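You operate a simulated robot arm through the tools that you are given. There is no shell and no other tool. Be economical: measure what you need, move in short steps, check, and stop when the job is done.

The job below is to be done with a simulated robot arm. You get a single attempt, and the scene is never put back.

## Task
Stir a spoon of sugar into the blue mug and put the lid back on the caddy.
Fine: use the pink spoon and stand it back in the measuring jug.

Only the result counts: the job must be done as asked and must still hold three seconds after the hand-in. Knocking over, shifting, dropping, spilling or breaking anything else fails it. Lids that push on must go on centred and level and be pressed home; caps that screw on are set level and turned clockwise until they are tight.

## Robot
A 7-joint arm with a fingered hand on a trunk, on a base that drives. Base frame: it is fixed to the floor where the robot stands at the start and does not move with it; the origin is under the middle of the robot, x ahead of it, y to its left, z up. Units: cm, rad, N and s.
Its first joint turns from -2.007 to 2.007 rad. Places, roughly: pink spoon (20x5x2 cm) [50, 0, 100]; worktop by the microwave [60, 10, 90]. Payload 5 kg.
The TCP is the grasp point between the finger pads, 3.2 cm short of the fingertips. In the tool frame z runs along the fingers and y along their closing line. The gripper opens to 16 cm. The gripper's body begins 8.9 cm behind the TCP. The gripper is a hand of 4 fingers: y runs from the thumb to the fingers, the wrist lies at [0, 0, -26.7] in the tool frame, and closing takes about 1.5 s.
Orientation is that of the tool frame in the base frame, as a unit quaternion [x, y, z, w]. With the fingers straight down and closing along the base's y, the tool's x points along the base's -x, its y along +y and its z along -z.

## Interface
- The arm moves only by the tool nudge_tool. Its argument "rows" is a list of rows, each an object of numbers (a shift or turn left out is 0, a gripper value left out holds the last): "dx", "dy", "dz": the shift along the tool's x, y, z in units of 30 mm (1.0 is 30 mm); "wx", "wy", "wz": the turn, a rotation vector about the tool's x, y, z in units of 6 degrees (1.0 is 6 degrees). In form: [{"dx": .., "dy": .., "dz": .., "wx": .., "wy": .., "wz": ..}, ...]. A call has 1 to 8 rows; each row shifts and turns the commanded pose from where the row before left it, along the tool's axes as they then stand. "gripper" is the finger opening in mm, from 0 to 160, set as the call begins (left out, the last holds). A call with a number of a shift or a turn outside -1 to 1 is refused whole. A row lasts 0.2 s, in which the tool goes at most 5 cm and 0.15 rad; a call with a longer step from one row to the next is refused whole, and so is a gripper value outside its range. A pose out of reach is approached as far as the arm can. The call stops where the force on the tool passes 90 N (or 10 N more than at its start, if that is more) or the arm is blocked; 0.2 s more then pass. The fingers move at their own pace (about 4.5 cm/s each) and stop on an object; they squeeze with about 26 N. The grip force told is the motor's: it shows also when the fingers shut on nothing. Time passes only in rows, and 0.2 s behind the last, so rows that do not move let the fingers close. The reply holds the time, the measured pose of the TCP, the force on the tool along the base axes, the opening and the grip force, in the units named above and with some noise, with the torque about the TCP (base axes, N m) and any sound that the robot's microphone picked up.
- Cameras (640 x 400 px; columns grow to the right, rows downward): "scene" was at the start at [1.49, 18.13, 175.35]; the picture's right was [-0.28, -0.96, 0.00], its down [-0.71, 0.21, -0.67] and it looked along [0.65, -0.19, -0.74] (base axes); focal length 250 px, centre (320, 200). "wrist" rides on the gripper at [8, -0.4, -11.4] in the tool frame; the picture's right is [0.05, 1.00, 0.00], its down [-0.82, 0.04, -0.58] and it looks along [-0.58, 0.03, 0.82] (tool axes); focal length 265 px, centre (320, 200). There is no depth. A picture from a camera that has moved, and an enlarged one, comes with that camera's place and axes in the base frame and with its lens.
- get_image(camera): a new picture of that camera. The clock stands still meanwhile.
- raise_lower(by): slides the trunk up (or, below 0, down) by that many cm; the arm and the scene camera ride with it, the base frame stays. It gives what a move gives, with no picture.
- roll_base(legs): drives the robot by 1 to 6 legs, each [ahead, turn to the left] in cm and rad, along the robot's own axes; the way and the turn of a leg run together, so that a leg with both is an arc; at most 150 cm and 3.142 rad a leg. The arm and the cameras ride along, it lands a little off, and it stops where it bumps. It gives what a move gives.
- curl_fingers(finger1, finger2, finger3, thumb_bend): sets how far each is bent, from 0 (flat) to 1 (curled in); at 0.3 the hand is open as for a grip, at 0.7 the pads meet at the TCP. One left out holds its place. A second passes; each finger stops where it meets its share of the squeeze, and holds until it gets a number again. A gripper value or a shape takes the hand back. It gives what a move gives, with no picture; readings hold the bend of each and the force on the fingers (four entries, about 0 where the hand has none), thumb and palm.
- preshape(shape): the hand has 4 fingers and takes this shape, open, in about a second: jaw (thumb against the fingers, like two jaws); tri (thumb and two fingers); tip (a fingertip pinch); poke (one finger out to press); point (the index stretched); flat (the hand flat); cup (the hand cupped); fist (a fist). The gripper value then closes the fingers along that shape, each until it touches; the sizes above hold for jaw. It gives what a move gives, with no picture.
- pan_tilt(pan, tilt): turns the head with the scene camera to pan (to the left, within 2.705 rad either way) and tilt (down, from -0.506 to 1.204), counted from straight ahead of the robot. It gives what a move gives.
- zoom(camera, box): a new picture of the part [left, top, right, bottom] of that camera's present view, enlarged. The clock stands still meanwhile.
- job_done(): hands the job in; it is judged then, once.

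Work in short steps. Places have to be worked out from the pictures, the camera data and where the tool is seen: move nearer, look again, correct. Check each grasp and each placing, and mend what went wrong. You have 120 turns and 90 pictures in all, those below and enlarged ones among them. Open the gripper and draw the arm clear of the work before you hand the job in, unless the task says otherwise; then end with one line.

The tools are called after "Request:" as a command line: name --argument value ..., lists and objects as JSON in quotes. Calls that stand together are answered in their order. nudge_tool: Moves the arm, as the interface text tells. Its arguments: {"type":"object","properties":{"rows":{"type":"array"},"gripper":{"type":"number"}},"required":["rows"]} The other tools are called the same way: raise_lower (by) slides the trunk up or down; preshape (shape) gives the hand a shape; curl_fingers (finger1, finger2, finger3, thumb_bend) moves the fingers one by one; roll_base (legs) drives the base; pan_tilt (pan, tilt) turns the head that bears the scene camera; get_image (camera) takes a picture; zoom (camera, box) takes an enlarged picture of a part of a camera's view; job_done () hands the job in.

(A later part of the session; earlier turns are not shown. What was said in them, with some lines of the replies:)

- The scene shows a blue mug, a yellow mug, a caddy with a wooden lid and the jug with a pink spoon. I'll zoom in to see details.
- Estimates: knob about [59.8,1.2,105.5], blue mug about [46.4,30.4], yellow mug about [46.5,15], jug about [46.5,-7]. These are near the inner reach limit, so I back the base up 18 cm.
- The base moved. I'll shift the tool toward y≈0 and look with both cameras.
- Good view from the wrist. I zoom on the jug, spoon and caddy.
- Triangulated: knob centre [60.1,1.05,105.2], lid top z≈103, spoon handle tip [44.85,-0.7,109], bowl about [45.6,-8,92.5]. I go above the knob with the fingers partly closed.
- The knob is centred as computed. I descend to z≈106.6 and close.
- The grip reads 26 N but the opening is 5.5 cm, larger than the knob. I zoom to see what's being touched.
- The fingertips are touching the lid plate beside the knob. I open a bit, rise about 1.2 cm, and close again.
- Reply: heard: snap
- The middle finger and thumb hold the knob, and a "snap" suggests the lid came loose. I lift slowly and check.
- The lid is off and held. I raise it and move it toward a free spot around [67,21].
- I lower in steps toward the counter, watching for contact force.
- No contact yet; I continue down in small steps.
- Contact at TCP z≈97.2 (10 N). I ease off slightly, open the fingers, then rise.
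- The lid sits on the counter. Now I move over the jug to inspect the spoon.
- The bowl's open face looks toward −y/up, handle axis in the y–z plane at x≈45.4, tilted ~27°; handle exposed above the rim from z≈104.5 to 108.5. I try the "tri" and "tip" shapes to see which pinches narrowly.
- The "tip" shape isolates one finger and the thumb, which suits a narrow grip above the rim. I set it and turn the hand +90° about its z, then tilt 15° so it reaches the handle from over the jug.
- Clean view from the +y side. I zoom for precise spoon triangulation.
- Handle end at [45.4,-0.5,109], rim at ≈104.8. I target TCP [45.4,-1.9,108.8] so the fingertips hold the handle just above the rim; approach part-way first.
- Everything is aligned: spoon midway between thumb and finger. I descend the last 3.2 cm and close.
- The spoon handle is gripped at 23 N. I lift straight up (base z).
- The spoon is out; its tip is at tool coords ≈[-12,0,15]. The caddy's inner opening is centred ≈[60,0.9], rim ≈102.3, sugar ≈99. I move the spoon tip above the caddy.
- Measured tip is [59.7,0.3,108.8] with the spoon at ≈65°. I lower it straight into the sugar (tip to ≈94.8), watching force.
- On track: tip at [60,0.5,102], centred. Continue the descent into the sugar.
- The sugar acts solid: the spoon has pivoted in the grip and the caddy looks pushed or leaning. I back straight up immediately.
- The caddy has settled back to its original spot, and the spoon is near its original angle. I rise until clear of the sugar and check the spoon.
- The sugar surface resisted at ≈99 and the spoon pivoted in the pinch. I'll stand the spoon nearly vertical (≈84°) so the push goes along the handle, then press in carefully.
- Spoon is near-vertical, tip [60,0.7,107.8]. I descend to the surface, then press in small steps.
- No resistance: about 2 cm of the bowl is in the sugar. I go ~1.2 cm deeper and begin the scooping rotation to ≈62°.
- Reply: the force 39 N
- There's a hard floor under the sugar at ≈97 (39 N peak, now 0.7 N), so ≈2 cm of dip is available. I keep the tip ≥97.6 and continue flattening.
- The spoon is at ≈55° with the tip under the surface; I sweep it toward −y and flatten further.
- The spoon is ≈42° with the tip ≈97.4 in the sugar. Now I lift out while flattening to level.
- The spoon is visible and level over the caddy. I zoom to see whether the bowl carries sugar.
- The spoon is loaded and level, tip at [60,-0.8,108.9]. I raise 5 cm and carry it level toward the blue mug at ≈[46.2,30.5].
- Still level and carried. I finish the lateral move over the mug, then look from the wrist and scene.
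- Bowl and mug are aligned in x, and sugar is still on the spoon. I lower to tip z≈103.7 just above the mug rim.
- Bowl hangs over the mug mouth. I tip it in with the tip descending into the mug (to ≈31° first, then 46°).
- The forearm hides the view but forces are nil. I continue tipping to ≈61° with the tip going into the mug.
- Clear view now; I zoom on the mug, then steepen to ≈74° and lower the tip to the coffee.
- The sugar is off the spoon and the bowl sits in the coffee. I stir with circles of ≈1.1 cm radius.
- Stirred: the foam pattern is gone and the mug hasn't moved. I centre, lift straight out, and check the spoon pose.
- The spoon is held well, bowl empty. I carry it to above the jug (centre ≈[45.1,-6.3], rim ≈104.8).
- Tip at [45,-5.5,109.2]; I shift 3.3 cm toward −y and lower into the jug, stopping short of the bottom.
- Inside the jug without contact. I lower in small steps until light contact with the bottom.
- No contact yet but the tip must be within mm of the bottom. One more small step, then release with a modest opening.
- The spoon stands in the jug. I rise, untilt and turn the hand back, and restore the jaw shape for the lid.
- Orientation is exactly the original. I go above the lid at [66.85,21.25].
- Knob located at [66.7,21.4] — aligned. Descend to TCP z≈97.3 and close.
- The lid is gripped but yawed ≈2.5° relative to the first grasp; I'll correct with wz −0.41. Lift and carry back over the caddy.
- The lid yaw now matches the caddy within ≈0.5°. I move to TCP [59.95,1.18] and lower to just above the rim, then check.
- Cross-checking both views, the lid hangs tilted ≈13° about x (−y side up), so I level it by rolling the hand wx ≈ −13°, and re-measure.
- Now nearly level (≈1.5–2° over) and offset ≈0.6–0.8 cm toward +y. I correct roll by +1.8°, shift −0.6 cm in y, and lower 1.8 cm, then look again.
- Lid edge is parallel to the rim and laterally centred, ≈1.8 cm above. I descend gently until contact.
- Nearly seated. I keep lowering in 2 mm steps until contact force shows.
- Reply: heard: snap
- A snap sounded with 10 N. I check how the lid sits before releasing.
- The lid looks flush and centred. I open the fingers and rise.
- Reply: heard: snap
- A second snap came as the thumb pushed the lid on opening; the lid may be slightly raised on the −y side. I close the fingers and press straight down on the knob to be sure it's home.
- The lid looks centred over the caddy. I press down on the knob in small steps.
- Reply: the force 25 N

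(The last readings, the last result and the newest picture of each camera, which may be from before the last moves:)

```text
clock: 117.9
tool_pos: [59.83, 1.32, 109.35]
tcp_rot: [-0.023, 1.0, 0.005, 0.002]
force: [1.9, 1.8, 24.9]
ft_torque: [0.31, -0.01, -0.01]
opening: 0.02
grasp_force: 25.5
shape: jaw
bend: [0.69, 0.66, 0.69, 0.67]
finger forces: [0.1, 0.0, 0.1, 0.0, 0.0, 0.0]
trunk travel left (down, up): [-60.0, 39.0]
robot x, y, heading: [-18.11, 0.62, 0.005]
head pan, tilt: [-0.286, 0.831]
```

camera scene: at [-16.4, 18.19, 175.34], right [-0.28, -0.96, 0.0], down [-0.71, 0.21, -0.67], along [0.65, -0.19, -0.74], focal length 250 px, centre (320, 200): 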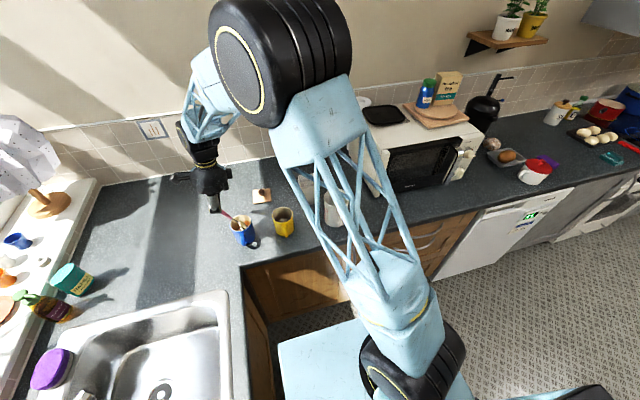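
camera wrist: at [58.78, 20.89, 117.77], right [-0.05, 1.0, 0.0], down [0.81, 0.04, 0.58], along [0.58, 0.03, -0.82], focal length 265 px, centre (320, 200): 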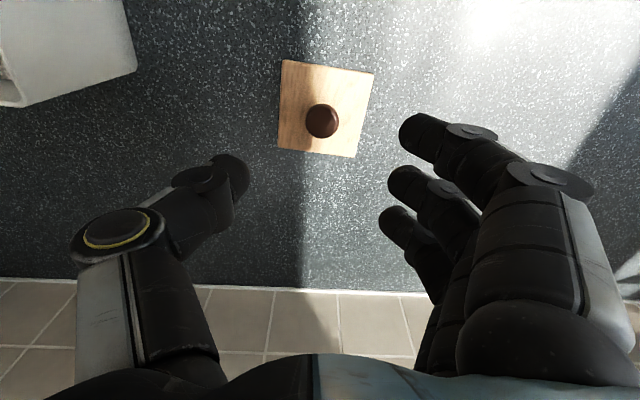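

Contact at 25 N, but the torque says it's ≈1.2 cm on the +y side of the tool axis. I lift 4 mm, shift −1.2 cm in y, and press harder, centred on the knob.

Request:
nudge_tool --rows '[{"dz": -0.3}, {"dy": -0.4}, {"dz": 0.15}, {"dz": 0.15}, {}]'

Request:
nudge_tool --rows '[{"dz": 0.07}, {"dz": 0.07}, {}]'

```text
clock: 119.1
tool_pos: [59.98, 0.22, 109.45]
tcp_rot: [-0.023, 1.0, 0.005, 0.002]
force: [-0.2, 2.7, 27.8]
ft_torque: [0.42, 0.09, -0.03]
opening: 0.03
grasp_force: 26.3
shape: jaw
bend: [0.69, 0.66, 0.69, 0.67]
finger forces: [0.0, 0.0, 0.0, 0.0, 0.0, 0.0]
trunk travel left (down, up): [-60.0, 39.0]
robot x, y, heading: [-17.6, 0.17, -0.005]
head pan, tilt: [-0.286, 0.831]
heard: snap
```

```text
clock: 119.9
tool_pos: [60.0, 0.14, 109.23]
tcp_rot: [-0.022, 1.0, 0.005, 0.004]
force: [9.6, 5.2, 58.5]
ft_torque: [0.85, -0.14, -0.14]
opening: 0.02
grasp_force: 25.8
shape: jaw
bend: [0.69, 0.71, 0.69, 0.68]
finger forces: [0.1, 85.6, 0.0, 0.0, 0.0, 0.0]
trunk travel left (down, up): [-60.0, 39.0]
robot x, y, heading: [-17.84, -0.17, -0.001]
head pan, tilt: [-0.286, 0.831]
```

A snap, then a firm 58 N with no further give: pressed home. I rise clear and inspect.

Request:
nudge_tool --rows '[{"dz": -0.4}, {"dz": -1}, {"dz": -1}, {"dz": -1}, {"dz": -1}, {"dz": -1}, {"dz": -1}, {"dz": -1}]'

Request:
zoom --camera "scene" --box '[275, 150, 339, 214]'

```text
clock: 121.7
tool_pos: [59.7, -0.08, 131.0]
tcp_rot: [-0.022, 1.0, 0.005, 0.0]
force: [-0.6, 0.7, -0.1]
ft_torque: [0.01, 0.0, 0.02]
opening: 0.0
grasp_force: 26.3
shape: jaw
bend: [0.69, 0.64, 0.69, 0.68]
finger forces: [0.1, 0.1, 0.0, 0.0, 0.0, 0.0]
trunk travel left (down, up): [-60.0, 39.0]
robot x, y, heading: [-17.7, 0.09, -0.003]
head pan, tilt: [-0.286, 0.831]
```

```text
6.25 times, centred on (307, 182) of scene
camera zoom: at [-16.46, 18.13, 175.35], right [-0.28, -0.96, 0.0], down [-0.71, 0.21, -0.67], along [0.65, -0.19, -0.74], focal length 1562 px, centre (401, 312)
```

zoom: 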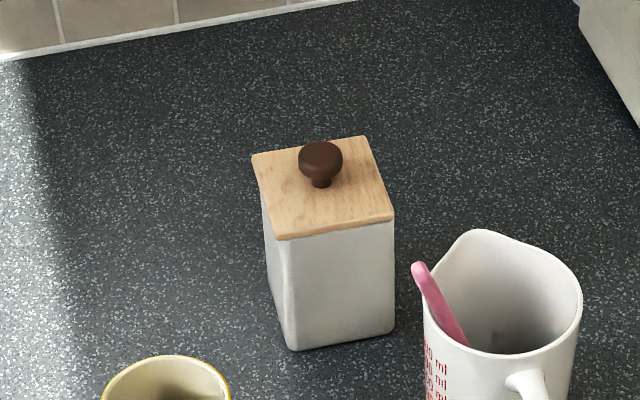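

The lid looks on; to be certain the −y side is fully home, I press once more slightly toward −y of the knob centre.

Request:
nudge_tool --rows '[{"dy": -0.4, "dz": 0.9, "dx": -0.1}, {"dz": 1}, {"dz": 1}, {"dz": 1}, {"dz": 1}, {"dz": 1}, {"dz": 0.9}, {}]'

Request:
nudge_tool --rows '[{"dz": 0.1}, {"dz": 0.1}, {"dz": 0.1}, {}]'

Request:
nudge_tool --rows '[{"dz": 0.07}, {"dz": 0.07}, {}]'

```text
clock: 123.5
tool_pos: [60.19, -0.96, 110.55]
tcp_rot: [-0.022, 1.0, 0.006, -0.001]
force: [-0.7, -0.2, 0.6]
ft_torque: [-0.02, -0.05, -0.03]
opening: 0.0
grasp_force: 25.6
shape: jaw
bend: [0.69, 0.64, 0.69, 0.68]
finger forces: [0.0, 0.0, 0.0, 0.0, 0.0, 0.0]
trunk travel left (down, up): [-60.0, 39.0]
robot x, y, heading: [-17.64, -0.26, 0.002]
head pan, tilt: [-0.286, 0.831]
```

```text
clock: 124.5
tool_pos: [60.27, -0.98, 109.7]
tcp_rot: [-0.023, 1.0, 0.005, 0.001]
force: [1.0, -0.3, -0.5]
ft_torque: [0.0, 0.04, 0.01]
opening: 0.02
grasp_force: 26.7
shape: jaw
bend: [0.69, 0.64, 0.69, 0.68]
finger forces: [0.0, 0.0, 0.1, 0.0, 0.0, 0.0]
trunk travel left (down, up): [-60.0, 39.0]
robot x, y, heading: [-17.61, -0.23, -0.0]
head pan, tilt: [-0.286, 0.831]
```

```text
clock: 125.3
tool_pos: [60.24, -0.9, 109.37]
tcp_rot: [-0.023, 1.0, 0.005, 0.003]
force: [0.7, 3.8, 26.6]
ft_torque: [0.51, 0.04, -0.01]
opening: 0.01
grasp_force: 26.3
shape: jaw
bend: [0.69, 0.66, 0.69, 0.68]
finger forces: [0.0, 0.0, 0.0, 0.0, 0.0, 0.0]
trunk travel left (down, up): [-60.0, 39.0]
robot x, y, heading: [-17.79, -0.36, 0.005]
head pan, tilt: [-0.286, 0.831]
```

Contact is now at the knob's centre (y≈1.0). A bit more push, then retract high, open and take a final look.

Request:
nudge_tool --rows '[{"dz": 0.06}, {"dz": 0.06}, {}]'

Request:
nudge_tool --rows '[{"dz": -0.4}, {"dz": -1}, {"dz": -1}, {"dz": -1}, {"dz": -1}, {"dz": -1}, {"dz": -1}, {"dz": -1}]'

Request:
nudge_tool --rows '[{"dz": -0.5, "dx": 1}, {"dx": 1}, {"dx": 1}, {"dx": 1}, {}]' --gripper 100

Request:
zoom --camera "wrist" --box '[200, 0, 520, 200]'

```text
clock: 126.1
tool_pos: [60.29, -0.97, 109.29]
tcp_rot: [-0.023, 1.0, 0.005, 0.005]
force: [3.9, 6.8, 56.2]
ft_torque: [0.95, 0.03, -0.04]
opening: 0.03
grasp_force: 26.5
shape: jaw
bend: [0.69, 0.7, 0.69, 0.68]
finger forces: [0.0, 81.8, 0.0, 0.1, 0.0, 0.1]
trunk travel left (down, up): [-60.0, 39.0]
robot x, y, heading: [-17.82, 0.12, -0.004]
head pan, tilt: [-0.286, 0.831]
```

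```text
clock: 127.9
tool_pos: [60.25, -1.24, 131.01]
tcp_rot: [-0.023, 1.0, 0.005, -0.001]
force: [-0.7, -0.2, 0.2]
ft_torque: [0.0, 0.0, -0.01]
opening: 0.01
grasp_force: 26.3
shape: jaw
bend: [0.69, 0.63, 0.69, 0.68]
finger forces: [0.0, 0.0, 0.1, 0.0, 0.0, 0.0]
trunk travel left (down, up): [-60.0, 39.0]
robot x, y, heading: [-17.98, 0.14, 0.004]
head pan, tilt: [-0.286, 0.831]
```

```text
clock: 129.1
tool_pos: [48.26, -1.77, 132.34]
tcp_rot: [-0.022, 1.0, 0.005, -0.001]
force: [0.8, -0.8, 0.1]
ft_torque: [-0.01, -0.01, 0.0]
opening: 10.0
grasp_force: 0.1
shape: jaw
bend: [0.7, 0.7, 0.7, 0.68]
finger forces: [0.1, 0.0, 0.1, 0.0, 0.0, 0.1]
trunk travel left (down, up): [-60.0, 39.0]
robot x, y, heading: [-17.52, 0.15, -0.001]
head pan, tilt: [-0.286, 0.831]
```

```text
2.00 times, centred on (360, 100) of wrist
camera zoom: at [40.34, -2.7, 143.79], right [-0.1, 1.0, 0.01], down [0.81, 0.07, 0.58], along [0.57, 0.06, -0.82], focal length 531 px, centre (240, 400)
```

zoom: 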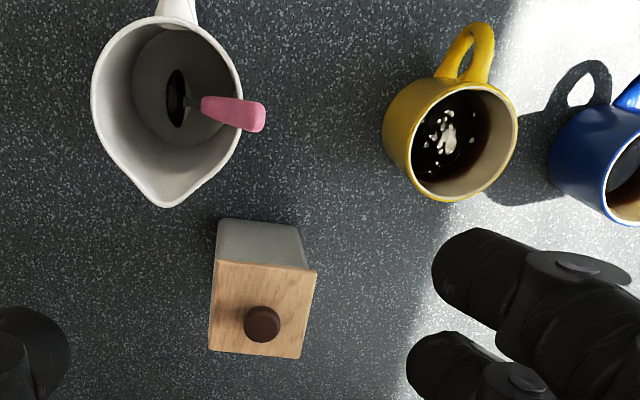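

Everything is in place: sugar stirred into the blue mug, pink spoon standing in the jug, lid pressed home, arm clear. Handing in.

Request:
job_done

```text
The job is handed in.
```

I stirred a spoon of sugar into the blue mug, stood the pink spoon back in the measuring jug, and put the lid back on the caddy. The lid looks centred and took 56 N without giving. It may sit 1–2° off square, and the caddy tipped and settled back once during scooping, with no visible shift or spill.
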